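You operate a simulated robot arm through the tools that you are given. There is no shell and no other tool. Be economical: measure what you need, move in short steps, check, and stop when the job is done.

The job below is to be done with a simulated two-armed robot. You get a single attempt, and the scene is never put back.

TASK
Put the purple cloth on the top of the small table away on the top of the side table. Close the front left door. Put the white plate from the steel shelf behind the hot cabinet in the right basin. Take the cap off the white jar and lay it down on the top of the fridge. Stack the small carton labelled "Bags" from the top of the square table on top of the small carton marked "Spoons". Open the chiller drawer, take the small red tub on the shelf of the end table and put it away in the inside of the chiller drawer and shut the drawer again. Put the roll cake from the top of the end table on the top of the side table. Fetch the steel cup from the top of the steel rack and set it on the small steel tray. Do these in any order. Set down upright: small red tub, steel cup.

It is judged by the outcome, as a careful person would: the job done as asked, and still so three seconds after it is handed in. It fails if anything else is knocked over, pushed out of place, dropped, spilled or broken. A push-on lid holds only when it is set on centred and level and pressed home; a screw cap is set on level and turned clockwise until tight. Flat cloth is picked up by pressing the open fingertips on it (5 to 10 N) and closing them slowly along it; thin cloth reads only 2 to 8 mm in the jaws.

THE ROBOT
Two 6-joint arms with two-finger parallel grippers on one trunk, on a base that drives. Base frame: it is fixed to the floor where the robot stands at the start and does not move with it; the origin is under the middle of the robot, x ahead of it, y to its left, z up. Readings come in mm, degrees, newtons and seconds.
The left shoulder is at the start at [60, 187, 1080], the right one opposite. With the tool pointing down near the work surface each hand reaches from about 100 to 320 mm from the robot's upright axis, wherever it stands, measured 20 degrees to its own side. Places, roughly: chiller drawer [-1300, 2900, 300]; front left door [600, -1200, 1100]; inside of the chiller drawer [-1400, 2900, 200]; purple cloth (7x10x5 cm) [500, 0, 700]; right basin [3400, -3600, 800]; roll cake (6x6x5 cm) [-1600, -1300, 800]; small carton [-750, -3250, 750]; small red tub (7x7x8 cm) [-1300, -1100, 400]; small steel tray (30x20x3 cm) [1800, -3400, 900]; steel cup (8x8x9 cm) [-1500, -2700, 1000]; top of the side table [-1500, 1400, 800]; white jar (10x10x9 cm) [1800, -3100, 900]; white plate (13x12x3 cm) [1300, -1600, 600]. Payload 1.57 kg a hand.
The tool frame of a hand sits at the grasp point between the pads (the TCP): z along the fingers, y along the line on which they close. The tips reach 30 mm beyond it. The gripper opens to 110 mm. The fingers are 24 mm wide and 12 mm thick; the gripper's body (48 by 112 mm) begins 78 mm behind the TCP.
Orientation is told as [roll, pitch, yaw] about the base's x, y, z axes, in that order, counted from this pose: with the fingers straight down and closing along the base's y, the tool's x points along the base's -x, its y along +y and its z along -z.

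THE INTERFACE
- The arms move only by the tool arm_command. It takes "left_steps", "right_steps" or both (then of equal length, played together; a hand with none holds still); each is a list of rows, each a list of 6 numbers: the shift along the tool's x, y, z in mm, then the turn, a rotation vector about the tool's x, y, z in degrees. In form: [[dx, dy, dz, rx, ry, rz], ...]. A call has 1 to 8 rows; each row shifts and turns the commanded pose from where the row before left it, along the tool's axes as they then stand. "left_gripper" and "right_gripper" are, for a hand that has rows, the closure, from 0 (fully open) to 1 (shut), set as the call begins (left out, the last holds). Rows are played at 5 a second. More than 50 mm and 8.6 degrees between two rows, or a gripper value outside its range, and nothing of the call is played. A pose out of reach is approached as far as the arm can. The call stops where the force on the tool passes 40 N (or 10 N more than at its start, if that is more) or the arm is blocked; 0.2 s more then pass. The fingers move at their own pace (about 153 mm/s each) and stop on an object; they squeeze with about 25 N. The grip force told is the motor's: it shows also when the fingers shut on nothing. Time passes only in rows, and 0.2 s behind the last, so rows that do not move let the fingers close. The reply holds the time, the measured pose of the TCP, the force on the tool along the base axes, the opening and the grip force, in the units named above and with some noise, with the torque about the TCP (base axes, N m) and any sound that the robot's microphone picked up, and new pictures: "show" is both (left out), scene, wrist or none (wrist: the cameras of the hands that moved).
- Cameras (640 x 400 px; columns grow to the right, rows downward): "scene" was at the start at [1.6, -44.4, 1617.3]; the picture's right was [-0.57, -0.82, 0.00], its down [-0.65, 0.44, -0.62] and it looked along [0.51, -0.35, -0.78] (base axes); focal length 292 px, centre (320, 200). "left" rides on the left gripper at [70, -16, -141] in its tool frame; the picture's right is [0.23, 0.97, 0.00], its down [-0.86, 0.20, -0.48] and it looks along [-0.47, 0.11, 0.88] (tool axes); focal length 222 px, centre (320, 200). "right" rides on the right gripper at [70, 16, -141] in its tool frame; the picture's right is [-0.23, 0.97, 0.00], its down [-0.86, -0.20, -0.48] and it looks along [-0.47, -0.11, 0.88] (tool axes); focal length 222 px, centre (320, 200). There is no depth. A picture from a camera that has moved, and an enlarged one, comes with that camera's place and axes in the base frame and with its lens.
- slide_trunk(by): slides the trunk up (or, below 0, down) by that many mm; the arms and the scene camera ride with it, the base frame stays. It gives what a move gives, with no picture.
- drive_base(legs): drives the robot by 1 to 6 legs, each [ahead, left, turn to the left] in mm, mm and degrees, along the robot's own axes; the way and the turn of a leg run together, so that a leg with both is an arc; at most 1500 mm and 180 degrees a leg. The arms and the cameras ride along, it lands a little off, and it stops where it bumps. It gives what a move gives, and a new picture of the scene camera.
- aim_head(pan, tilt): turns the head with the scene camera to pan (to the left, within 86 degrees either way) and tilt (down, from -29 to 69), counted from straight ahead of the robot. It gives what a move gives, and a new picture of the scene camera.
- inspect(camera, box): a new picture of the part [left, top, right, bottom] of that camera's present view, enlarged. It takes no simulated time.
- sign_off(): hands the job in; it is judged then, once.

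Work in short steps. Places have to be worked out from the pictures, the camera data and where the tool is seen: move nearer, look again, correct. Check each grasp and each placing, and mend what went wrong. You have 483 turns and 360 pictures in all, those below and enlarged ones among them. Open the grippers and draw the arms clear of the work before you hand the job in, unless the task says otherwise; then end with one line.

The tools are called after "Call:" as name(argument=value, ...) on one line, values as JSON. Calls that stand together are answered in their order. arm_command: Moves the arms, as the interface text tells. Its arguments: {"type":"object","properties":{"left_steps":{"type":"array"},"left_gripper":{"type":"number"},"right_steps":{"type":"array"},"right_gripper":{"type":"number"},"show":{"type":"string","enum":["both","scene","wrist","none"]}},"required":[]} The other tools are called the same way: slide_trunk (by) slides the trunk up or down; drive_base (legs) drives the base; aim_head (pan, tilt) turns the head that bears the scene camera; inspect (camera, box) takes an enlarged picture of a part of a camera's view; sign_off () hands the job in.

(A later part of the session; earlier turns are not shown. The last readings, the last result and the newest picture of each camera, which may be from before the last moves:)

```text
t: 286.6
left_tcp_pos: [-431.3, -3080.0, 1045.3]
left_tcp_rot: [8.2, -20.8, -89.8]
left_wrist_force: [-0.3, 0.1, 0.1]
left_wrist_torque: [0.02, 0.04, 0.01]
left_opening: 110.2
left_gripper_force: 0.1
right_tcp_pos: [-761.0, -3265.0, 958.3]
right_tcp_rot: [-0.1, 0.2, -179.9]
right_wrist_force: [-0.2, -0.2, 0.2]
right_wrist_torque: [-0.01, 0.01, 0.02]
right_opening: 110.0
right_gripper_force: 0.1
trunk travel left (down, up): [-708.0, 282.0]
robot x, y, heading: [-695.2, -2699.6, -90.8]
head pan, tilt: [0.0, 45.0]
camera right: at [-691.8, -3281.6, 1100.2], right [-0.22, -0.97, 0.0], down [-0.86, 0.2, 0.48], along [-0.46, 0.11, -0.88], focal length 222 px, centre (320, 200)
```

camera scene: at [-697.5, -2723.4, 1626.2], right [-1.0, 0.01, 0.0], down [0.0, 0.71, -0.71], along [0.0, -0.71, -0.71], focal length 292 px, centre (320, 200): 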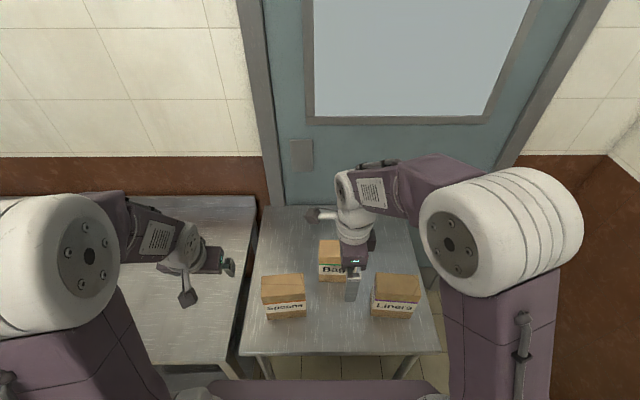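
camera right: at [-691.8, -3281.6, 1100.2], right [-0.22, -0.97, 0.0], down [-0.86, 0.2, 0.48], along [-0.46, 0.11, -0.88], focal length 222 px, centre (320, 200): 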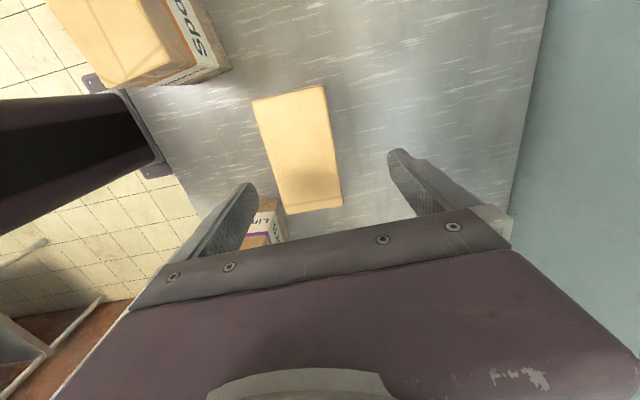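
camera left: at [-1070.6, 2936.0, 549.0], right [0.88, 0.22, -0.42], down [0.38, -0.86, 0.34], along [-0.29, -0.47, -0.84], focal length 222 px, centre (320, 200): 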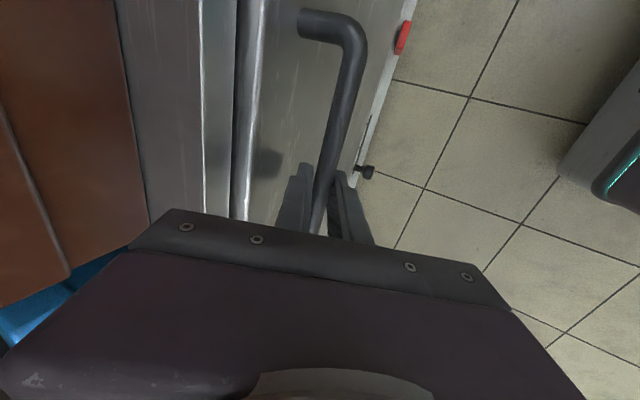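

Refined: top z≈884 (table ≈750), centre (−755,−3248), depth ≈66. Descend to TCP z≈835.

Call:
arm_command(right_steps=[[6, -17, 0, 0, 0, 0], [0, 0, 40, 0, 0, 0], [0, 0, 40, 0, 0, 0], [0, 0, 25, 0, 0, 0], [0, 0, 18, 0, 0, 0], [0, 0, 0, 0, 0, 0]], show="wrist")

```text
t: 288.0
left_tcp_pos: [-434.0, -3078.8, 1044.5]
left_tcp_rot: [8.2, -20.8, -89.9]
left_wrist_force: [0.1, 0.3, 0.3]
left_wrist_torque: [0.0, -0.01, -0.01]
left_opening: 110.2
left_gripper_force: 0.0
right_tcp_pos: [-753.4, -3248.8, 838.2]
right_tcp_rot: [-0.1, 0.2, -179.7]
right_wrist_force: [1.0, -1.3, -0.4]
right_wrist_torque: [0.0, -0.05, 0.01]
right_opening: 110.1
right_gripper_force: 0.1
trunk travel left (down, up): [-708.0, 282.0]
robot x, y, heading: [-697.5, -2699.2, -90.4]
head pan, tilt: [0.0, 45.0]
camera right: at [-684.2, -3264.8, 978.7], right [-0.22, -0.97, 0.0], down [-0.86, 0.2, 0.48], along [-0.46, 0.11, -0.88], focal length 222 px, centre (320, 200)
```

right: 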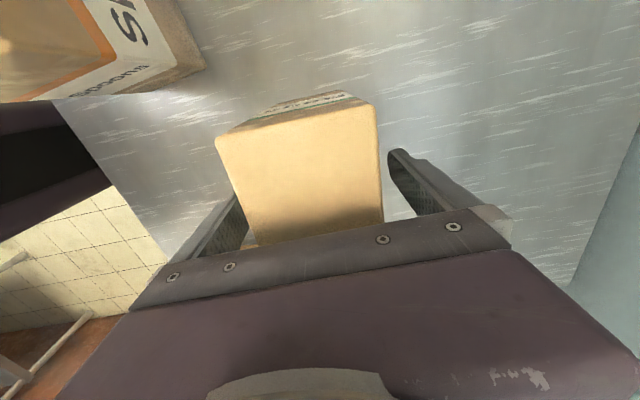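

Call:
arm_command(right_steps=[[0, 0, 0, 0, 0, 0], [0, 0, 0, 0, 0, 0], [0, 0, 0, 0, 0, 0], [0, 0, -30, 0, 0, 0], [0, 0, -45, 0, 0, 0], [0, 0, -45, 0, 0, 0], [0, 0, -45, 0, 0, 0], [0, 0, -15, 0, 0, 0]], right_gripper=1, show="both")

```text
t: 289.8
left_tcp_pos: [-433.9, -3078.6, 1044.8]
left_tcp_rot: [8.0, -20.8, -89.9]
left_wrist_force: [-0.8, -0.5, -0.1]
left_wrist_torque: [-0.03, 0.03, -0.03]
left_opening: 110.2
left_gripper_force: 0.0
right_tcp_pos: [-755.1, -3249.3, 1016.6]
right_tcp_rot: [-0.1, 0.3, -179.8]
right_wrist_force: [-0.4, 0.1, -2.3]
right_wrist_torque: [0.0, 0.02, -0.01]
right_opening: 66.5
right_gripper_force: 24.2
trunk travel left (down, up): [-708.0, 282.0]
robot x, y, heading: [-696.8, -2697.5, -90.4]
head pan, tilt: [0.0, 45.0]
camera scene: at [-697.6, -2722.7, 1626.2], right [-1.0, 0.01, 0.0], down [0.0, 0.71, -0.71], along [0.0, -0.71, -0.71], focal length 292 px, centre (320, 200)
camera right: at [-685.2, -3264.8, 1158.9], right [-0.22, -0.97, 0.0], down [-0.86, 0.2, 0.48], along [-0.46, 0.11, -0.88], focal length 222 px, centre (320, 200)
```

scene: 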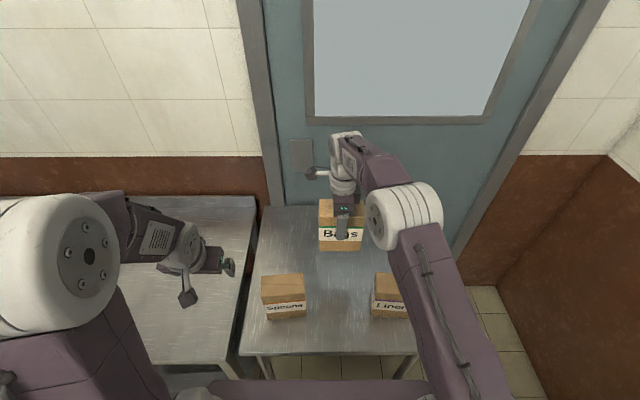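
right: 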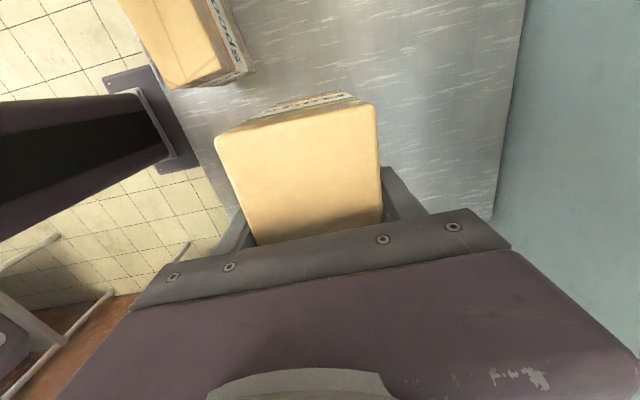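

Bags held. Spoons top centre ≈(−595,−3129). First move the left hand out of the way and level it.

Call:
arm_command(left_steps=[[30, 25, 0, 2.7, 7, 0], [30, 25, 0, 2.7, 7, 0], [30, 25, 0, 2.7, 6.7, 0], [30, 20, 0, 0, 0, 0], [30, 0, 0, 0, 0, 0]], show="none")

Call:
arm_command(right_steps=[[40, -30, 0, 0, 0, 0], [40, -30, 0, 0, 0, 0], [40, -30, 0, 0, 0, 0], [40, -30, 0, 0, 0, 0], [0, 0, 0, 0, 0, 0]], show="both")

```text
t: 291.0
left_tcp_pos: [-342.0, -2927.7, 1030.2]
left_tcp_rot: [-0.5, 0.0, -88.4]
left_wrist_force: [-0.7, 0.5, 0.2]
left_wrist_torque: [0.01, 0.03, -0.01]
left_opening: 110.0
left_gripper_force: 0.1
right_tcp_pos: [-756.0, -3248.2, 1016.7]
right_tcp_rot: [0.0, 0.3, -179.8]
right_wrist_force: [-0.6, 0.1, -1.9]
right_wrist_torque: [-0.03, 0.0, -0.01]
right_opening: 66.3
right_gripper_force: 25.4
trunk travel left (down, up): [-708.0, 282.0]
robot x, y, heading: [-694.3, -2694.6, -89.9]
head pan, tilt: [0.0, 45.0]
```

```text
t: 292.2
left_tcp_pos: [-342.8, -2929.2, 1028.6]
left_tcp_rot: [-0.3, -0.1, -88.3]
left_wrist_force: [-0.1, -0.4, 1.0]
left_wrist_torque: [0.01, -0.03, 0.02]
left_opening: 109.9
left_gripper_force: 0.1
right_tcp_pos: [-594.4, -3128.5, 1016.5]
right_tcp_rot: [-0.1, 0.2, -179.9]
right_wrist_force: [0.1, -0.2, -3.0]
right_wrist_torque: [0.01, -0.04, 0.02]
right_opening: 66.3
right_gripper_force: 25.2
trunk travel left (down, up): [-708.0, 282.0]
robot x, y, heading: [-696.0, -2700.5, -90.4]
head pan, tilt: [0.0, 45.0]
camera scene: at [-698.6, -2723.4, 1626.2], right [-1.0, 0.01, 0.0], down [0.0, 0.71, -0.71], along [0.0, -0.71, -0.71], focal length 292 px, centre (320, 200)
camera right: at [-525.0, -3144.1, 1157.7], right [-0.22, -0.97, 0.0], down [-0.86, 0.2, 0.48], along [-0.46, 0.11, -0.88], focal length 222 px, centre (320, 200)
```

scene: 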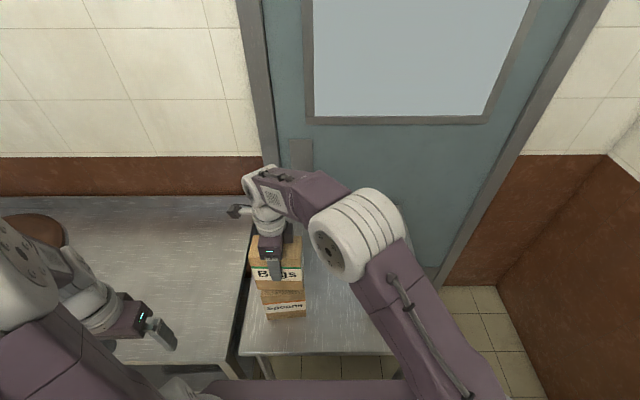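
right: 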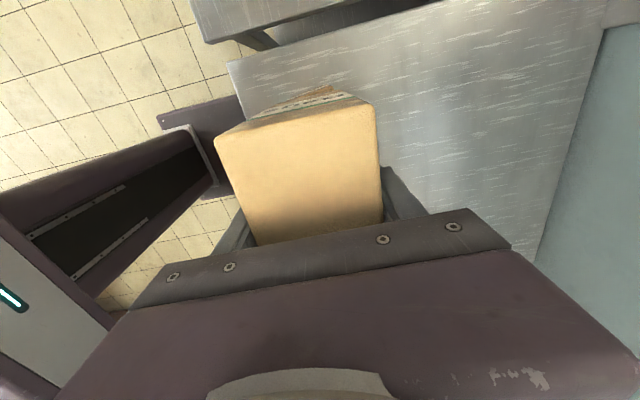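

Call:
inspect(camera="scene", box=[220, 220, 340, 330])

```text
3.64 times, centred on (280, 275) of scene
camera zoom: at [-698.6, -2723.4, 1626.2], right [-1.0, 0.01, 0.0], down [0.0, 0.71, -0.71], along [0.0, -0.71, -0.71], focal length 1062 px, centre (466, -73)
```

zoom: 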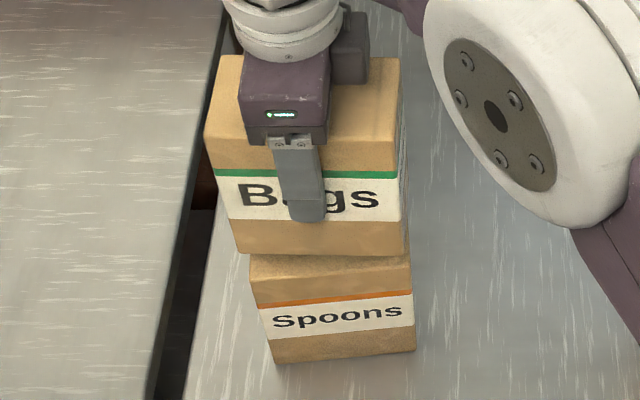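

Spoons centre ≈(−597,−3128), yawed ~5°. Rotate to match and lower guarded.

Call:
arm_command(right_steps=[[-2, 0, 0, 0, 0, -5], [0, 0, 20, 0, 0, 0], [0, 0, 10, 0, 0, 0], [0, 0, 5, 0, 0, 0], [0, 0, 3, 0, 0, 0], [0, 0, 3, 0, 0, 0], [0, 0, 3, 0, 0, 0], [0, 0, 0, 0, 0, 0]], show="none")

Call:
inspect(camera="scene", box=[220, 220, 340, 330])

```text
t: 294.0
left_tcp_pos: [-341.8, -2927.6, 1030.3]
left_tcp_rot: [-0.4, -0.2, -88.4]
left_wrist_force: [0.3, 0.4, 0.6]
left_wrist_torque: [0.05, 0.0, -0.02]
left_opening: 110.2
left_gripper_force: 0.0
right_tcp_pos: [-596.1, -3127.5, 973.2]
right_tcp_rot: [0.1, 0.2, -174.7]
right_wrist_force: [1.7, -2.9, 21.9]
right_wrist_torque: [0.12, -0.06, -0.15]
right_opening: 65.8
right_gripper_force: 24.9
trunk travel left (down, up): [-708.0, 282.0]
robot x, y, heading: [-699.8, -2697.9, -90.3]
head pan, tilt: [0.0, 45.0]
```

```text
3.64 times, centred on (280, 275) of scene
camera zoom: at [-697.7, -2719.9, 1626.3], right [-1.0, 0.01, 0.0], down [0.0, 0.71, -0.71], along [0.0, -0.71, -0.71], focal length 1062 px, centre (466, -73)
```

zoom: 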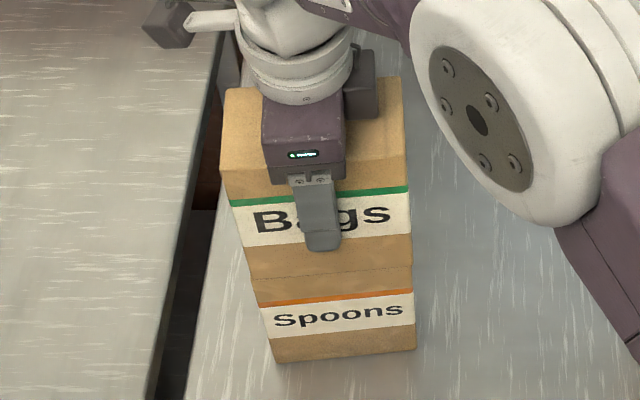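

Perfectly aligned and in contact. Release and lift away.

Call:
arm_command(right_steps=[[0, 0, -1, 0, 0, 0], [0, 0, 0, 0, 0, 0], [0, 0, 0, 0, 0, 0], [0, 0, -30, 0, 0, 0], [0, 0, -45, 0, 0, 0], [0, 0, -45, 0, 0, 0], [0, 0, -30, 0, 0, 0], [0, 0, 0, 0, 0, 0]], right_gripper=0.2, show="wrist")

```text
t: 295.8
left_tcp_pos: [-341.7, -2929.8, 1029.0]
left_tcp_rot: [-0.4, -0.3, -88.3]
left_wrist_force: [0.9, 0.2, 0.8]
left_wrist_torque: [0.02, 0.02, 0.02]
left_opening: 110.0
left_gripper_force: 0.1
right_tcp_pos: [-597.7, -3129.1, 1124.8]
right_tcp_rot: [-0.2, 0.2, -174.8]
right_wrist_force: [-0.1, -1.3, 0.6]
right_wrist_torque: [-0.01, 0.02, 0.0]
right_opening: 88.2
right_gripper_force: 0.0
trunk travel left (down, up): [-708.0, 282.0]
robot x, y, heading: [-698.8, -2698.9, -90.4]
head pan, tilt: [0.0, 45.0]
camera right: at [-526.9, -3138.3, 1266.8], right [-0.14, -0.99, 0.0], down [-0.87, 0.12, 0.48], along [-0.47, 0.07, -0.88], focal length 222 px, centre (320, 200)
```

right: 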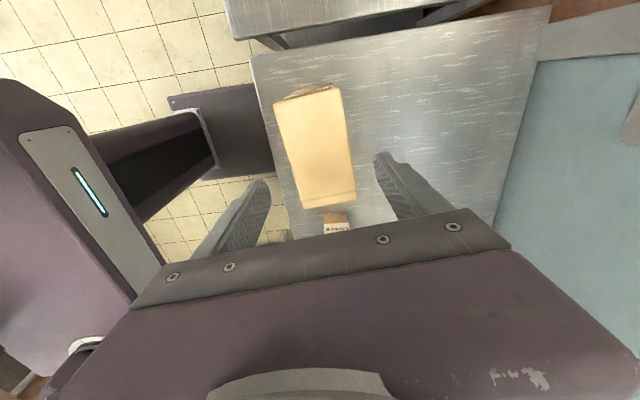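

Stack is good. Back off, restore the right hand's yaw, and head for the steel cup (≈(−1550,−2710)).

Call:
drive_base(legs=[[-300, 0, 0], [0, 0, -89.6]])

Call:
arm_command(right_steps=[[5, 5, -5, 0, 0, -8.5], [5, 5, -5, 0, 0, -8.5], [5, 5, -5, 0, 0, -8.5], [0, 0, 0, 0, 0, -8.5], [0, 0, 0, 0, 0, -8.5], [0, 0, 0, 0, 0, -8.5], [0, 0, 0, 0, 0, -8.5], [0, 0, 0, 0, 0, -8.5]], show="none")

Call:
aim_head(pan=8, tilt=35)

```text
t: 301.6
left_tcp_pos: [-917.8, -2759.4, 1029.8]
left_tcp_rot: [-0.4, -0.1, -177.3]
left_wrist_force: [0.6, 0.5, -0.9]
left_wrist_torque: [-0.02, 0.04, -0.03]
left_opening: 110.3
left_gripper_force: 0.1
right_tcp_pos: [-1123.1, -2507.9, 1125.3]
right_tcp_rot: [-0.1, 0.3, 96.2]
right_wrist_force: [0.0, -0.1, 0.9]
right_wrist_torque: [0.0, -0.01, 0.0]
right_opening: 87.9
right_gripper_force: 0.2
trunk travel left (down, up): [-708.0, 282.0]
robot x, y, heading: [-696.4, -2398.8, -179.3]
head pan, tilt: [0.0, 45.0]
camera scene: at [-717.9, -2402.6, 1626.3], right [-0.01, 1.0, 0.0], down [0.71, 0.01, -0.71], along [-0.71, -0.01, -0.71], focal length 292 px, centre (320, 200)
```

scene: 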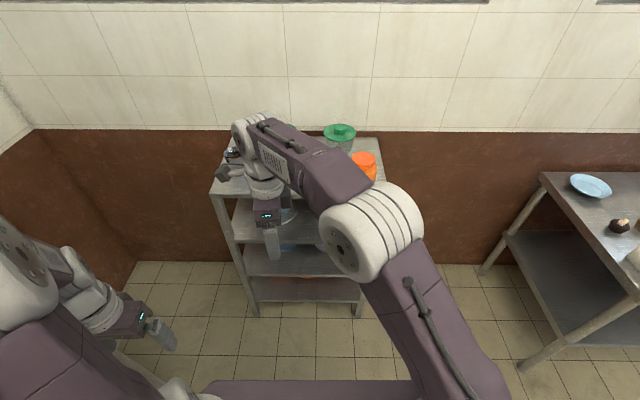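

```text
t: 303.4
left_tcp_pos: [-918.6, -2760.1, 1029.9]
left_tcp_rot: [-0.4, -0.1, -177.3]
left_wrist_force: [0.4, 0.5, 0.0]
left_wrist_torque: [0.0, 0.02, -0.04]
left_opening: 110.0
left_gripper_force: 0.1
right_tcp_pos: [-1133.5, -2526.0, 1140.9]
right_tcp_rot: [0.2, 0.1, 164.5]
right_wrist_force: [0.6, 0.1, -0.2]
right_wrist_torque: [-0.01, -0.04, -0.01]
right_opening: 87.9
right_gripper_force: 0.1
trunk travel left (down, up): [-708.0, 282.0]
robot x, y, heading: [-699.2, -2398.8, -179.2]
head pan, tilt: [0.0, 45.0]
```

```text
t: 304.1
left_tcp_pos: [-919.4, -2760.4, 1029.9]
left_tcp_rot: [-0.4, -0.2, -177.3]
left_wrist_force: [0.0, -0.2, 0.4]
left_wrist_torque: [-0.01, 0.0, 0.01]
left_opening: 109.9
left_gripper_force: 0.0
right_tcp_pos: [-1132.1, -2526.0, 1139.5]
right_tcp_rot: [0.2, 0.2, 164.4]
right_wrist_force: [-0.3, -0.3, -0.2]
right_wrist_torque: [0.03, -0.01, 0.02]
right_opening: 88.3
right_gripper_force: 0.0
trunk travel left (down, up): [-708.0, 282.0]
robot x, y, heading: [-693.5, -2399.6, -179.3]
head pan, tilt: [8.0, 35.0]
camera scene: at [-723.6, -2414.8, 1641.0], right [-0.15, 0.99, 0.0], down [0.57, 0.09, -0.82], along [-0.81, -0.13, -0.57], focal length 292 px, centre (320, 200)
```

scene: 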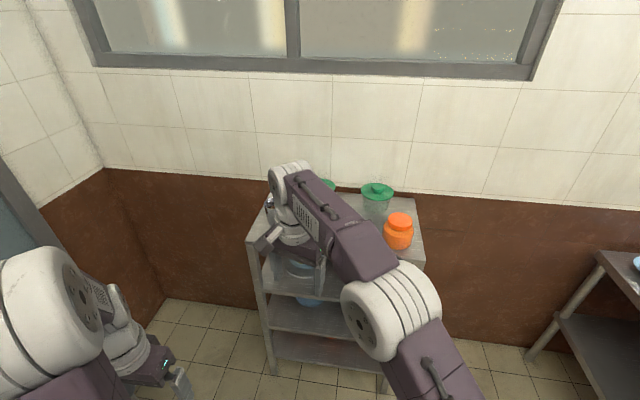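

Retract the right hand out of the view.

Call:
arm_command(right_steps=[[30, -25, 0, 0, 0, -8], [30, -30, 0, 0, 0, -8], [30, -35, 0, 0, 0, 0], [30, -35, 0, 0, 0, 0], [20, -35, 0, 0, 0, 0]], right_gripper=0, show="scene")

```text
t: 305.3
left_tcp_pos: [-918.5, -2758.4, 1029.8]
left_tcp_rot: [-0.3, -0.2, -177.3]
left_wrist_force: [0.7, -0.2, -0.6]
left_wrist_torque: [-0.02, 0.0, -0.02]
left_opening: 110.0
left_gripper_force: 0.1
right_tcp_pos: [-983.4, -2378.8, 1138.8]
right_tcp_rot: [0.3, 0.0, -179.6]
right_wrist_force: [0.0, 0.6, -0.8]
right_wrist_torque: [-0.03, -0.02, 0.01]
right_opening: 110.2
right_gripper_force: 0.1
trunk travel left (down, up): [-708.0, 282.0]
robot x, y, heading: [-695.4, -2399.6, -179.3]
head pan, tilt: [8.0, 35.0]
camera scene: at [-722.4, -2413.1, 1641.1], right [-0.15, 0.99, 0.0], down [0.57, 0.09, -0.82], along [-0.81, -0.13, -0.57], focal length 292 px, centre (320, 200)
```

scene: 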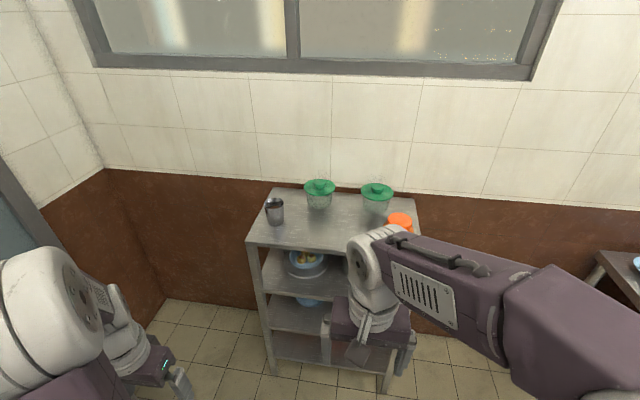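

Cup ≈(−1565,−2725), rack top z≈935, front edge x≈−1428. Bring the left hand in and drive up.

Call:
arm_command(left_steps=[[-13, -40, -16, 0, 0, 0], [-13, -40, -16, 0, 0, 0], [-13, -40, -16, 0, 0, 0], [-13, -40, -16, 0, 0, 0], [-13, -40, -16, 0, 0, 0], [-13, -40, -16, 0, 0, -2]], show="none")

Call:
drive_base(legs=[[0, 225, 0], [390, 0, 0]])

Call:
inspect(camera="left", box=[0, 0, 640, 400])

```text
t: 306.7
left_tcp_pos: [-1007.6, -2523.5, 1128.3]
left_tcp_rot: [-0.3, 0.1, -175.4]
left_wrist_force: [0.7, 0.5, 0.5]
left_wrist_torque: [-0.02, -0.03, -0.04]
left_opening: 109.9
left_gripper_force: 0.0
right_tcp_pos: [-985.3, -2379.5, 1138.6]
right_tcp_rot: [0.2, 0.2, -179.7]
right_wrist_force: [-0.3, 0.4, -0.9]
right_wrist_torque: [-0.02, -0.02, 0.03]
right_opening: 109.9
right_gripper_force: 0.0
trunk travel left (down, up): [-708.0, 282.0]
robot x, y, heading: [-698.1, -2402.9, -179.0]
head pan, tilt: [8.0, 35.0]
```

```text
t: 310.5
left_tcp_pos: [-1392.9, -2755.6, 1127.2]
left_tcp_rot: [-0.4, -0.2, -175.4]
left_wrist_force: [-0.3, 0.5, 0.7]
left_wrist_torque: [0.03, 0.02, 0.02]
left_opening: 110.0
left_gripper_force: 0.0
right_tcp_pos: [-1370.6, -2610.7, 1138.4]
right_tcp_rot: [0.2, 0.0, -179.7]
right_wrist_force: [-0.7, -0.4, 0.1]
right_wrist_torque: [0.01, -0.01, -0.01]
right_opening: 110.2
right_gripper_force: 0.0
trunk travel left (down, up): [-708.0, 282.0]
robot x, y, heading: [-1082.8, -2627.7, -179.3]
head pan, tilt: [8.0, 35.0]
camera scene: at [-1108.7, -2645.3, 1641.1], right [-0.15, 0.99, 0.0], down [0.57, 0.09, -0.82], along [-0.81, -0.12, -0.57], focal length 292 px, centre (320, 200)
```

scene: 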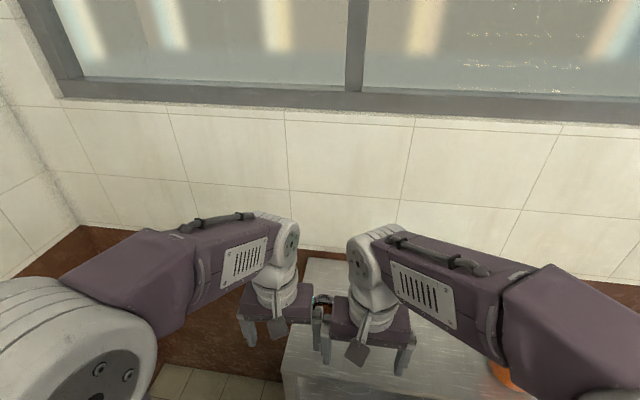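

```text
1.00 times, centred on (320, 200) of left
camera zoom: at [-1324.3, -2734.1, 1268.8], right [0.31, -0.95, -0.01], down [-0.83, -0.27, 0.48], along [-0.46, -0.14, -0.88], focal length 222 px, centre (320, 200)
```

zoom: 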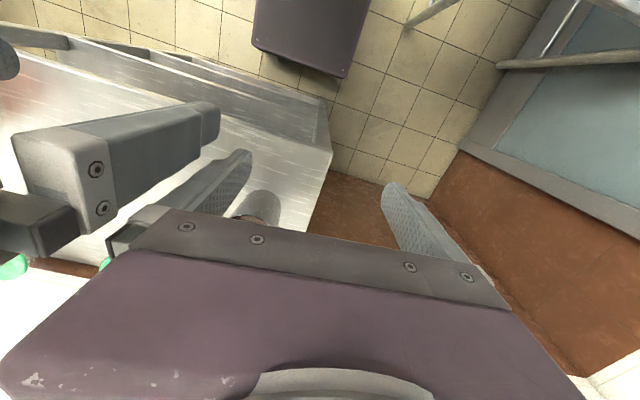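

Move the right hand aside and advance the left hand to see the cup.

Call:
arm_command(right_steps=[[20, -40, 0, 0, 0, 0], [20, -40, 0, 0, 0, 0], [0, -45, 0, 0, 0, 0], [0, -45, 0, 0, 0, 0]], left_steps=[[-35, -5, 0, 0, 0, 4], [-35, -8, 0, 0, 0, 0], [-35, -8, 0, 0, 0, 0], [-25, -8, 0, 0, 0, 0]], show="wrist")

```text
t: 311.5
left_tcp_pos: [-1524.0, -2729.4, 1128.4]
left_tcp_rot: [-0.3, -0.1, -179.4]
left_wrist_force: [-0.1, 0.0, 0.3]
left_wrist_torque: [-0.01, -0.02, -0.05]
left_opening: 109.9
left_gripper_force: 0.0
right_tcp_pos: [-1332.0, -2438.1, 1138.2]
right_tcp_rot: [0.2, 0.1, -179.7]
right_wrist_force: [0.4, 0.5, 0.2]
right_wrist_torque: [-0.04, 0.02, -0.03]
right_opening: 110.1
right_gripper_force: 0.0
trunk travel left (down, up): [-708.0, 282.0]
robot x, y, heading: [-1083.8, -2632.4, -179.2]
head pan, tilt: [8.0, 35.0]
camera right: at [-1262.1, -2453.3, 1280.0], right [-0.22, -0.98, 0.0], down [-0.86, 0.2, 0.48], along [-0.47, 0.1, -0.88], focal length 222 px, centre (320, 200)
camera left: at [-1454.9, -2712.6, 1268.9], right [0.24, -0.97, -0.01], down [-0.85, -0.21, 0.48], along [-0.47, -0.11, -0.88], focal length 222 px, centre (320, 200)
```

right: 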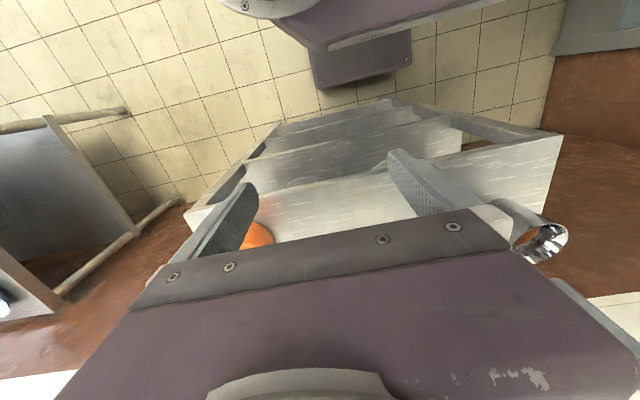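
left: 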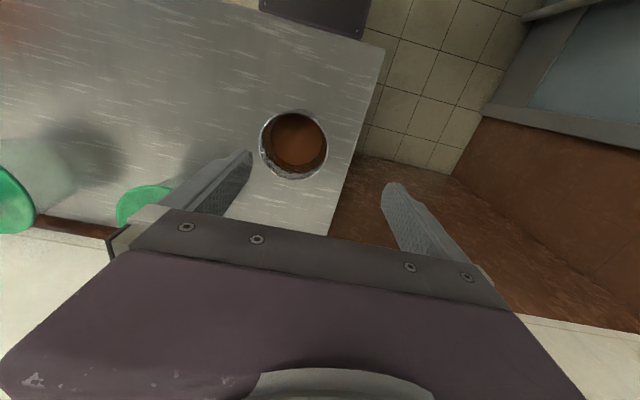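

Cup rim centre ≈(−1529,−2697). Centre over it and lower partway (treat as filled).

Call:
arm_command(left_steps=[[-5, -32, 0, 0, 0, 0], [0, 0, 30, 0, 0, 0], [0, 0, 30, 0, 0, 0], [0, 0, 15, 0, 0, 0], [0, 0, 0, 0, 0, 0]], left_gripper=0, show="wrist")

```text
t: 312.7
left_tcp_pos: [-1528.3, -2698.0, 1054.3]
left_tcp_rot: [-0.4, -0.1, -179.3]
left_wrist_force: [0.2, -0.9, 0.4]
left_wrist_torque: [0.01, 0.05, 0.01]
left_opening: 110.2
left_gripper_force: 0.1
right_tcp_pos: [-1332.8, -2439.3, 1138.8]
right_tcp_rot: [0.2, 0.0, -179.7]
right_wrist_force: [-0.4, -0.7, 0.0]
right_wrist_torque: [0.01, 0.0, -0.04]
right_opening: 110.1
right_gripper_force: 0.2
trunk travel left (down, up): [-708.0, 282.0]
robot x, y, heading: [-1080.9, -2628.1, -179.0]
head pan, tilt: [8.0, 35.0]
camera left: at [-1458.9, -2681.4, 1194.3], right [0.24, -0.97, -0.01], down [-0.85, -0.21, 0.48], along [-0.47, -0.11, -0.88], focal length 222 px, centre (320, 200)
```

left: 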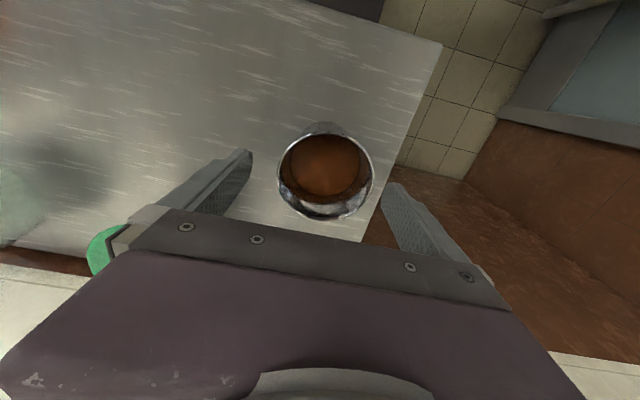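

Call:
arm_command(left_steps=[[0, 4, 25, 0, 0, 0], [0, 0, 25, 0, 0, 0], [0, 0, 15, 0, 0, 0], [0, 0, 9, 0, 0, 0], [0, 0, 0, 0, 0, 0]], show="wrist")

```text
t: 313.6
left_tcp_pos: [-1528.1, -2700.8, 989.6]
left_tcp_rot: [-0.3, -0.6, -179.3]
left_wrist_force: [11.6, 0.3, 23.3]
left_wrist_torque: [-1.34, -0.69, 0.49]
left_opening: 109.2
left_gripper_force: 0.1
right_tcp_pos: [-1328.5, -2438.7, 1139.2]
right_tcp_rot: [0.3, 0.0, -179.7]
right_wrist_force: [-0.1, -0.6, 0.8]
right_wrist_torque: [0.0, -0.02, -0.02]
right_opening: 110.0
right_gripper_force: 0.1
trunk travel left (down, up): [-708.0, 282.0]
robot x, y, heading: [-1082.8, -2631.3, -178.9]
head pan, tilt: [8.0, 35.0]
stopped in row 4 (left hand): the force on the tool passed its limit (the readings are from after the stop); the commanded pose is now the measured one
camera left: at [-1457.9, -2685.2, 1130.7], right [0.24, -0.97, -0.01], down [-0.85, -0.21, 0.48], along [-0.47, -0.11, -0.87], focal length 222 px, centre (320, 200)
```

left: 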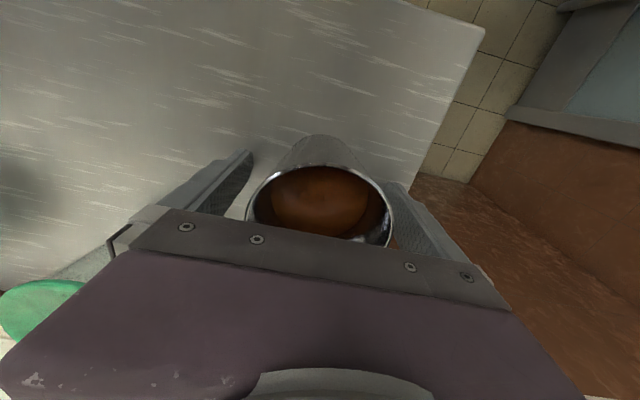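

Rack top is at z≈959. Lift 4 mm and grip.

Call:
arm_command(left_steps=[[0, 0, -5, 0, 0, 0], [0, 0, 0, 0, 0, 0]], left_gripper=0, show="none")

Call:
arm_command(left_steps=[[0, 0, 0, 0, 0, 0], [0, 0, 0, 0, 0, 0], [0, 0, 0, 0, 0, 0], [0, 0, 0, 0, 0, 0]], left_gripper=1, show="none")

Call:
arm_command(left_steps=[[0, 0, -10, 0, 0, 0], [0, 0, -20, 0, 0, 0], [0, 0, -30, 0, 0, 0], [0, 0, -30, 0, 0, 0], [0, 0, -20, 0, 0, 0]], show="wrist")

```text
t: 314.2
left_tcp_pos: [-1530.5, -2701.3, 993.6]
left_tcp_rot: [-0.3, -0.6, -179.3]
left_wrist_force: [0.1, -0.4, 0.0]
left_wrist_torque: [0.01, 0.02, 0.02]
left_opening: 110.0
left_gripper_force: 0.0
right_tcp_pos: [-1331.0, -2440.3, 1139.3]
right_tcp_rot: [0.3, 0.1, -179.8]
right_wrist_force: [0.4, 0.3, -0.3]
right_wrist_torque: [0.03, 0.01, 0.01]
right_opening: 110.0
right_gripper_force: 0.0
trunk travel left (down, up): [-708.0, 282.0]
robot x, y, heading: [-1083.7, -2633.0, -179.4]
head pan, tilt: [8.0, 35.0]
```

```text
t: 315.2
left_tcp_pos: [-1531.4, -2701.6, 993.3]
left_tcp_rot: [-0.3, -0.6, -179.4]
left_wrist_force: [-1.2, 1.5, 6.1]
left_wrist_torque: [-0.14, -0.04, -0.01]
left_opening: 73.9
left_gripper_force: 24.9
right_tcp_pos: [-1331.2, -2439.6, 1138.2]
right_tcp_rot: [0.2, -0.1, -179.8]
right_wrist_force: [-0.1, 0.0, 0.5]
right_wrist_torque: [-0.01, 0.0, -0.02]
right_opening: 110.1
right_gripper_force: 0.1
trunk travel left (down, up): [-708.0, 282.0]
robot x, y, heading: [-1081.7, -2629.7, -179.2]
head pan, tilt: [8.0, 35.0]
```

```text
t: 316.4
left_tcp_pos: [-1529.6, -2702.4, 1101.5]
left_tcp_rot: [-0.3, -0.5, -179.4]
left_wrist_force: [1.0, 0.5, -1.8]
left_wrist_torque: [0.04, 0.02, 0.02]
left_opening: 74.0
left_gripper_force: 24.4
right_tcp_pos: [-1332.7, -2438.9, 1138.3]
right_tcp_rot: [0.2, -0.1, -179.8]
right_wrist_force: [0.6, 0.2, 0.2]
right_wrist_torque: [-0.03, 0.03, -0.01]
right_opening: 109.9
right_gripper_force: 0.0
trunk travel left (down, up): [-708.0, 282.0]
robot x, y, heading: [-1082.0, -2631.6, -179.0]
head pan, tilt: [8.0, 35.0]
camera left: at [-1459.5, -2685.9, 1243.2], right [0.24, -0.97, -0.01], down [-0.85, -0.21, 0.48], along [-0.47, -0.11, -0.87], focal length 222 px, centre (320, 200)
```

left: 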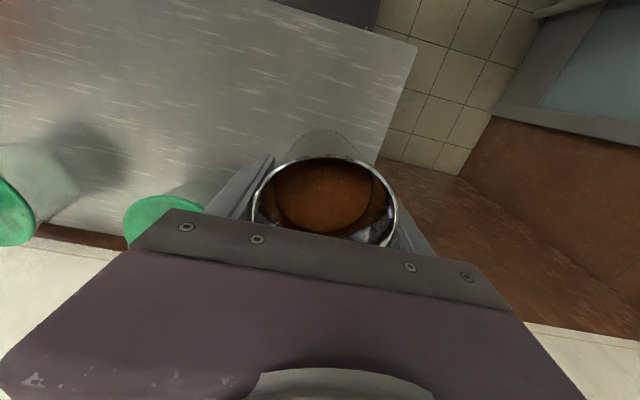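

Cup held. Retract, back out and turn to face east to look at the far counter.

Call:
arm_command(left_steps=[[25, 0, -10, 0, 0, 0], [30, 0, -10, 0, 0, 0], [30, 0, -10, 0, 0, 0], [15, 0, 0, 0, 0, 0]], show="none")

Call:
drive_base(legs=[[-400, 0, 0], [0, -330, 0], [0, 0, 90], [0, 0, 89]])

Call:
aim_head(pan=-15, tilt=20)

```text
t: 317.4
left_tcp_pos: [-1428.8, -2701.5, 1131.9]
left_tcp_rot: [-0.4, -0.5, -179.4]
left_wrist_force: [0.2, 0.2, -2.3]
left_wrist_torque: [-0.01, 0.01, 0.02]
left_opening: 74.1
left_gripper_force: 24.8
right_tcp_pos: [-1330.7, -2439.9, 1138.4]
right_tcp_rot: [0.3, 0.1, -179.8]
right_wrist_force: [-0.4, -0.1, 0.1]
right_wrist_torque: [-0.02, 0.04, 0.01]
right_opening: 110.1
right_gripper_force: 0.0
trunk travel left (down, up): [-708.0, 282.0]
robot x, y, heading: [-1079.9, -2630.9, -179.0]
head pan, tilt: [8.0, 35.0]
```

```text
t: 329.3
left_tcp_pos: [-334.6, -2236.1, 1132.1]
left_tcp_rot: [-0.4, -0.4, -0.6]
left_wrist_force: [-0.1, 0.5, -1.4]
left_wrist_torque: [0.01, -0.03, 0.02]
left_opening: 74.1
left_gripper_force: 25.2
right_tcp_pos: [-438.9, -2494.8, 1138.7]
right_tcp_rot: [0.2, 0.1, -1.0]
right_wrist_force: [0.7, 0.1, 0.0]
right_wrist_torque: [0.02, -0.03, 0.01]
right_opening: 109.9
right_gripper_force: 0.1
trunk travel left (down, up): [-708.0, 282.0]
robot x, y, heading: [-683.6, -2296.7, -0.3]
head pan, tilt: [8.0, 35.0]
camera scene: at [-658.0, -2287.7, 1641.1], right [0.13, -0.99, 0.0], down [-0.57, -0.07, -0.82], along [0.81, 0.11, -0.57], focal length 292 px, centre (320, 200)
```

scene: 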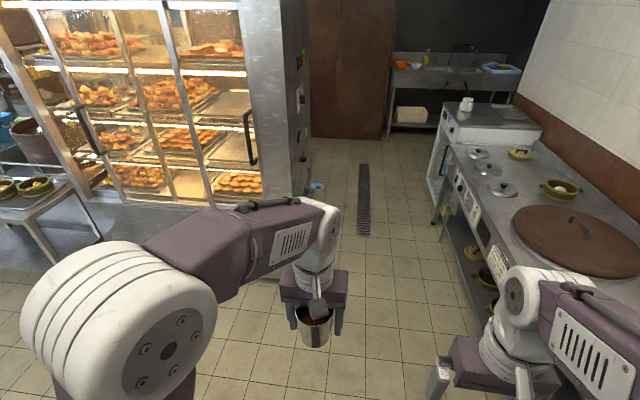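

```text
t: 330.2
left_tcp_pos: [-335.5, -2234.0, 1132.0]
left_tcp_rot: [-0.3, -0.4, -0.6]
left_wrist_force: [1.1, -0.8, -2.0]
left_wrist_torque: [0.01, -0.02, 0.03]
left_opening: 74.3
left_gripper_force: 24.9
right_tcp_pos: [-438.4, -2494.9, 1138.4]
right_tcp_rot: [0.2, 0.0, -1.0]
right_wrist_force: [0.6, -0.2, -0.3]
right_wrist_torque: [0.0, 0.06, 0.0]
right_opening: 109.9
right_gripper_force: 0.0
trunk travel left (down, up): [-708.0, 282.0]
robot x, y, heading: [-682.5, -2296.5, -0.3]
head pan, tilt: [-15.0, 20.0]
camera scene: at [-655.5, -2323.9, 1664.9], right [-0.27, -0.96, 0.0], down [-0.33, 0.09, -0.94], along [0.91, -0.25, -0.34], focal length 292 px, centre (320, 200)
```

scene: 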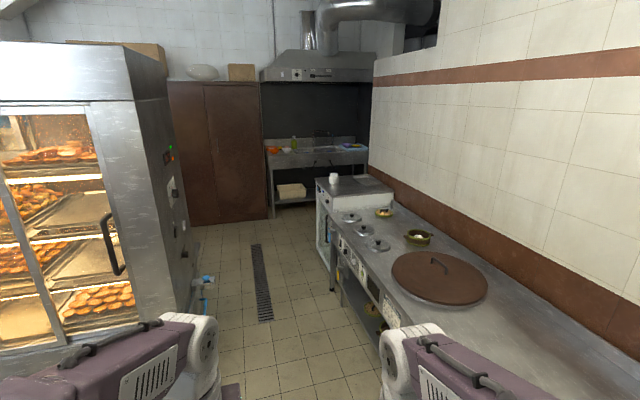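

All remaining items are down the aisle. Drive along y≈−2400.

Call:
drive_base(legs=[[0, -110, 0], [1500, 0, 0], [500, 0, 0]])

Call:
aim_head(pan=-55, tilt=35)

```text
t: 341.0
left_tcp_pos: [1669.5, -2364.3, 1131.8]
left_tcp_rot: [-0.3, -0.6, -0.8]
left_wrist_force: [0.1, -0.3, -2.2]
left_wrist_torque: [0.0, -0.03, 0.03]
left_opening: 74.1
left_gripper_force: 25.1
right_tcp_pos: [1564.5, -2624.8, 1137.8]
right_tcp_rot: [0.2, -0.1, -1.1]
right_wrist_force: [-0.6, -0.3, 0.0]
right_wrist_torque: [0.02, 0.0, 0.03]
right_opening: 110.3
right_gripper_force: 0.0
trunk travel left (down, up): [-708.0, 282.0]
robot x, y, heading: [1317.8, -2425.6, -0.4]
head pan, tilt: [-15.0, 20.0]
camera scene: at [1348.1, -2451.5, 1665.0], right [-0.27, -0.96, 0.0], down [-0.33, 0.09, -0.94], along [0.91, -0.25, -0.34], focal length 292 px, centre (320, 200)
```

scene: 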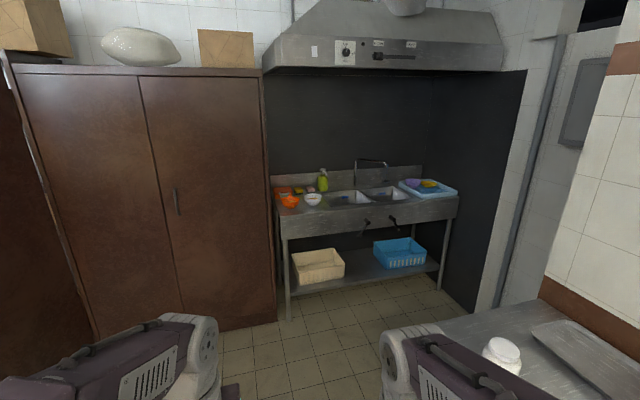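

```text
t: 342.0
left_tcp_pos: [1669.3, -2363.0, 1132.0]
left_tcp_rot: [-0.2, -0.5, -0.9]
left_wrist_force: [0.1, -0.1, -1.5]
left_wrist_torque: [0.03, -0.02, -0.01]
left_opening: 74.3
left_gripper_force: 24.9
right_tcp_pos: [1565.2, -2623.9, 1139.6]
right_tcp_rot: [0.2, -0.1, -1.1]
right_wrist_force: [-0.3, 0.4, 0.0]
right_wrist_torque: [-0.04, -0.02, 0.0]
right_opening: 109.9
right_gripper_force: 0.0
trunk travel left (down, up): [-708.0, 282.0]
robot x, y, heading: [1320.1, -2424.9, -0.6]
head pan, tilt: [-55.0, 35.0]
camera scene: at [1308.7, -2499.0, 1641.1], right [-0.82, -0.57, 0.0], down [-0.32, 0.47, -0.82], along [0.46, -0.68, -0.57], focal length 292 px, centre (320, 200)
```

scene: 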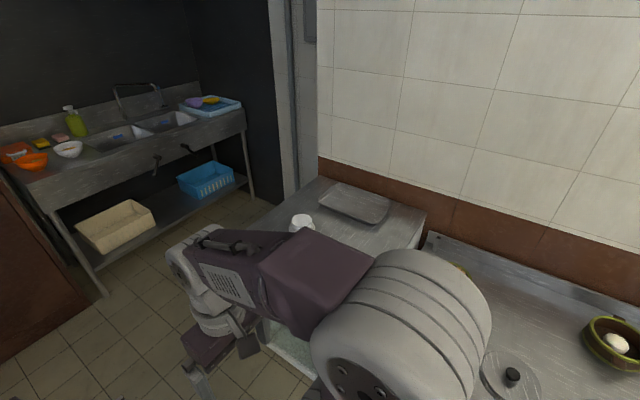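

Jar ≈(1854,−3171), tray ≈(1756,−3425), both on the fridge top. Drive in front of it, facing −y.

Call:
drive_base(legs=[[450, 0, 0], [0, 0, -89.5]])

Call:
aim_head(pan=0, tilt=40)

```text
t: 348.5
left_tcp_pos: [1838.6, -2779.6, 1131.3]
left_tcp_rot: [-0.3, -0.4, -89.5]
left_wrist_force: [-0.1, 0.0, -1.8]
left_wrist_torque: [-0.01, -0.01, 0.01]
left_opening: 74.2
left_gripper_force: 24.8
right_tcp_pos: [1576.4, -2678.8, 1139.6]
right_tcp_rot: [0.2, 0.0, -90.1]
right_wrist_force: [0.3, -0.5, 0.2]
right_wrist_torque: [0.0, -0.01, 0.01]
right_opening: 110.1
right_gripper_force: 0.0
trunk travel left (down, up): [-708.0, 282.0]
robot x, y, heading: [1769.5, -2432.6, -89.6]
head pan, tilt: [-55.0, 35.0]
camera scene: at [1696.7, -2423.2, 1641.1], right [-0.58, 0.81, 0.0], down [0.47, 0.33, -0.82], along [-0.67, -0.48, -0.57], focal length 292 px, centre (320, 200)
```

scene: 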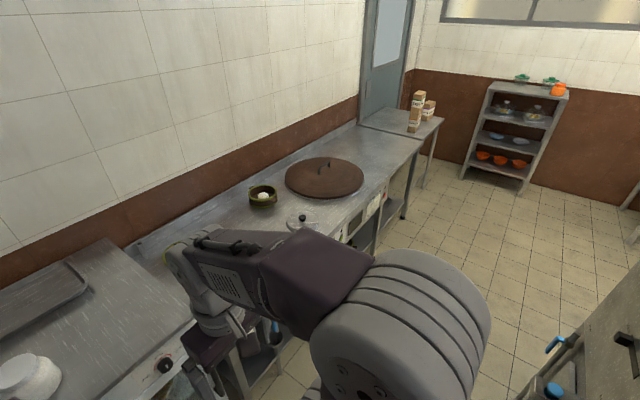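

```text
t: 349.8
left_tcp_pos: [1839.3, -2778.4, 1131.2]
left_tcp_rot: [-0.3, -0.6, -89.6]
left_wrist_force: [-0.5, 0.3, -1.9]
left_wrist_torque: [0.01, -0.01, -0.01]
left_opening: 74.1
left_gripper_force: 25.3
right_tcp_pos: [1576.4, -2680.1, 1139.1]
right_tcp_rot: [0.2, 0.0, -89.9]
right_wrist_force: [-0.6, 0.1, 0.0]
right_wrist_torque: [-0.01, -0.02, -0.04]
right_opening: 110.1
right_gripper_force: 0.0
trunk travel left (down, up): [-708.0, 282.0]
robot x, y, heading: [1770.4, -2431.3, -89.6]
head pan, tilt: [0.0, 40.0]
camera scene: at [1768.9, -2457.0, 1633.5], right [-1.0, -0.01, 0.0], down [-0.01, 0.64, -0.77], along [0.01, -0.77, -0.64], focal length 292 px, centre (320, 200)
```

scene: 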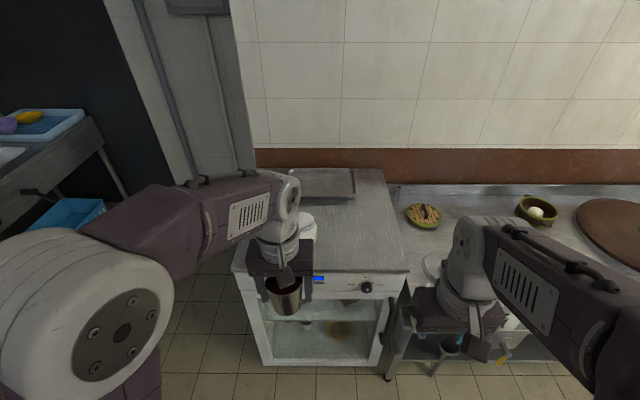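

The tray is too far back from the front; approach the fridge from its open east side instead. Drive round and look.

Call:
drive_base(legs=[[0, 600, 0], [450, 0, 0]])

Call:
aim_head(pan=-30, tilt=40)

```text
t: 355.5
left_tcp_pos: [2440.8, -3222.2, 1132.6]
left_tcp_rot: [-0.4, -0.5, -89.9]
left_wrist_force: [-0.9, -0.2, -2.9]
left_wrist_torque: [-0.06, -0.01, -0.02]
left_opening: 74.2
left_gripper_force: 25.3
right_tcp_pos: [2177.8, -3121.8, 1139.0]
right_tcp_rot: [0.2, 0.0, -90.3]
right_wrist_force: [-0.2, -0.2, 1.1]
right_wrist_torque: [0.02, -0.04, 0.02]
right_opening: 110.1
right_gripper_force: 0.1
trunk travel left (down, up): [-708.0, 282.0]
robot x, y, heading: [2374.6, -2870.6, -89.8]
head pan, tilt: [0.0, 40.0]
camera scene: at [2371.5, -2899.6, 1633.5], right [-1.0, 0.0, 0.0], down [0.0, 0.64, -0.77], along [0.0, -0.77, -0.64], focal length 292 px, centre (320, 200)
```

scene: 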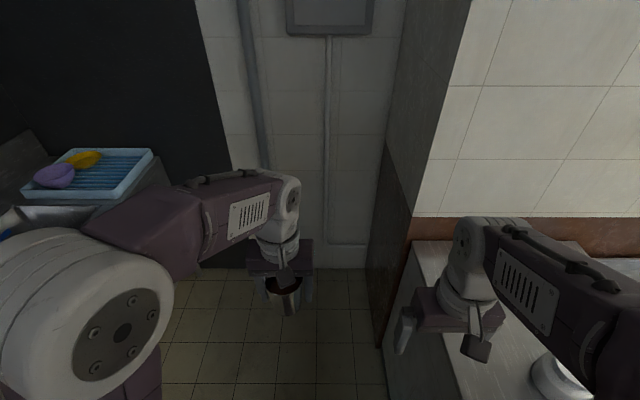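

```text
t: 356.4
left_tcp_pos: [2440.1, -3222.4, 1131.5]
left_tcp_rot: [-0.3, -0.5, -90.0]
left_wrist_force: [-0.3, -0.3, -2.5]
left_wrist_torque: [-0.01, -0.02, 0.0]
left_opening: 73.8
left_gripper_force: 25.3
right_tcp_pos: [2178.5, -3122.0, 1138.4]
right_tcp_rot: [0.2, 0.0, -90.2]
right_wrist_force: [0.0, 0.3, 0.0]
right_wrist_torque: [0.02, 0.02, 0.0]
right_opening: 110.3
right_gripper_force: 0.1
trunk travel left (down, up): [-708.0, 282.0]
robot x, y, heading: [2371.3, -2875.9, -89.8]
head pan, tilt: [-30.0, 40.0]
camera scene: at [2329.1, -2889.0, 1633.5], right [-0.87, 0.5, 0.0], down [0.32, 0.56, -0.77], along [-0.38, -0.67, -0.64], focal length 292 px, centre (320, 200)
```

scene: 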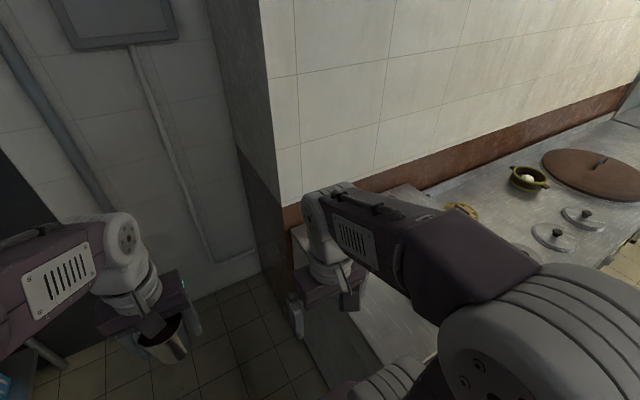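

Recess is deep enough. Advance and turn to face the fridge's side.

Call:
drive_base(legs=[[480, 0, 0], [0, 0, -90.2]])

Call:
aim_head(pan=0, tilt=45)

```text
t: 361.8
left_tcp_pos: [2122.9, -3594.1, 1131.8]
left_tcp_rot: [0.4, 0.3, -148.1]
left_wrist_force: [14.6, -3.2, 3.3]
left_wrist_torque: [0.26, 1.99, 0.26]
left_opening: 74.1
left_gripper_force: 24.9
right_tcp_pos: [2065.9, -3314.4, 1140.6]
right_tcp_rot: [0.0, -0.2, -149.1]
right_wrist_force: [-0.1, 0.6, 0.2]
right_wrist_torque: [0.02, 0.01, 0.05]
right_opening: 109.9
right_gripper_force: 0.0
trunk travel left (down, up): [-708.0, 282.0]
robot x, y, heading: [2376.3, -3350.3, -148.3]
head pan, tilt: [-30.0, 40.0]
stopped in leg 2: the force on the tool passed its limit (the readings are from after the stop); the commanded pose is now the measured one
camera scene: at [2346.3, -3325.4, 1633.7], right [-0.02, 1.0, 0.0], down [0.64, 0.02, -0.77], along [-0.77, -0.02, -0.64], focal length 292 px, centre (320, 200)
```

scene: 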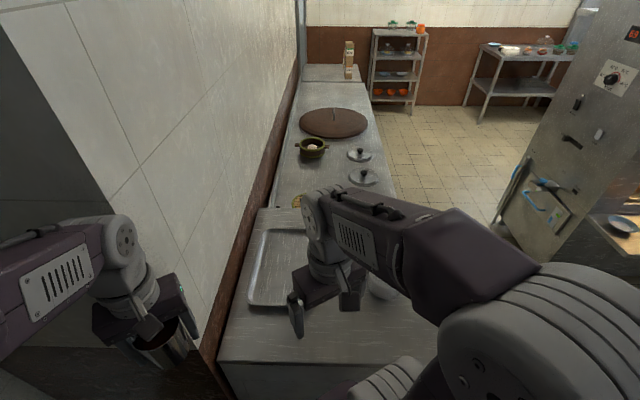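

```text
t: 362.7
left_tcp_pos: [2122.4, -3594.2, 1130.8]
left_tcp_rot: [0.2, 0.3, -148.2]
left_wrist_force: [18.2, -3.2, 0.4]
left_wrist_torque: [0.31, 2.3, 0.33]
left_opening: 74.0
left_gripper_force: 25.3
right_tcp_pos: [2066.7, -3316.0, 1140.0]
right_tcp_rot: [0.0, -0.3, -149.0]
right_wrist_force: [0.0, -0.3, 0.0]
right_wrist_torque: [-0.01, 0.0, 0.0]
right_opening: 110.1
right_gripper_force: 0.0
trunk travel left (down, up): [-708.0, 282.0]
robot x, y, heading: [2374.0, -3350.8, -148.4]
head pan, tilt: [0.0, 45.0]
camera scene: at [2362.6, -3366.2, 1626.3], right [-0.52, 0.85, 0.0], down [0.6, 0.37, -0.71], along [-0.61, -0.37, -0.7], focal length 292 px, centre (320, 200)
```

scene: 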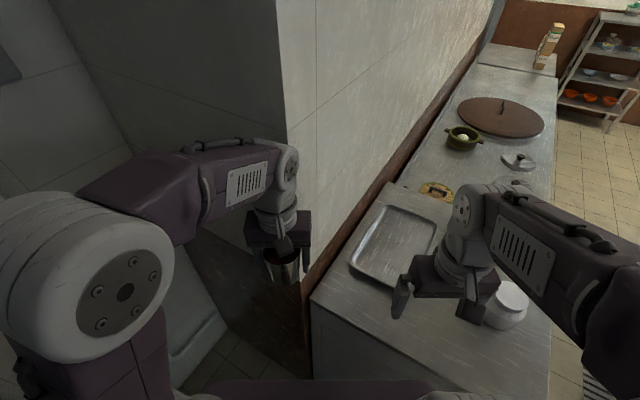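

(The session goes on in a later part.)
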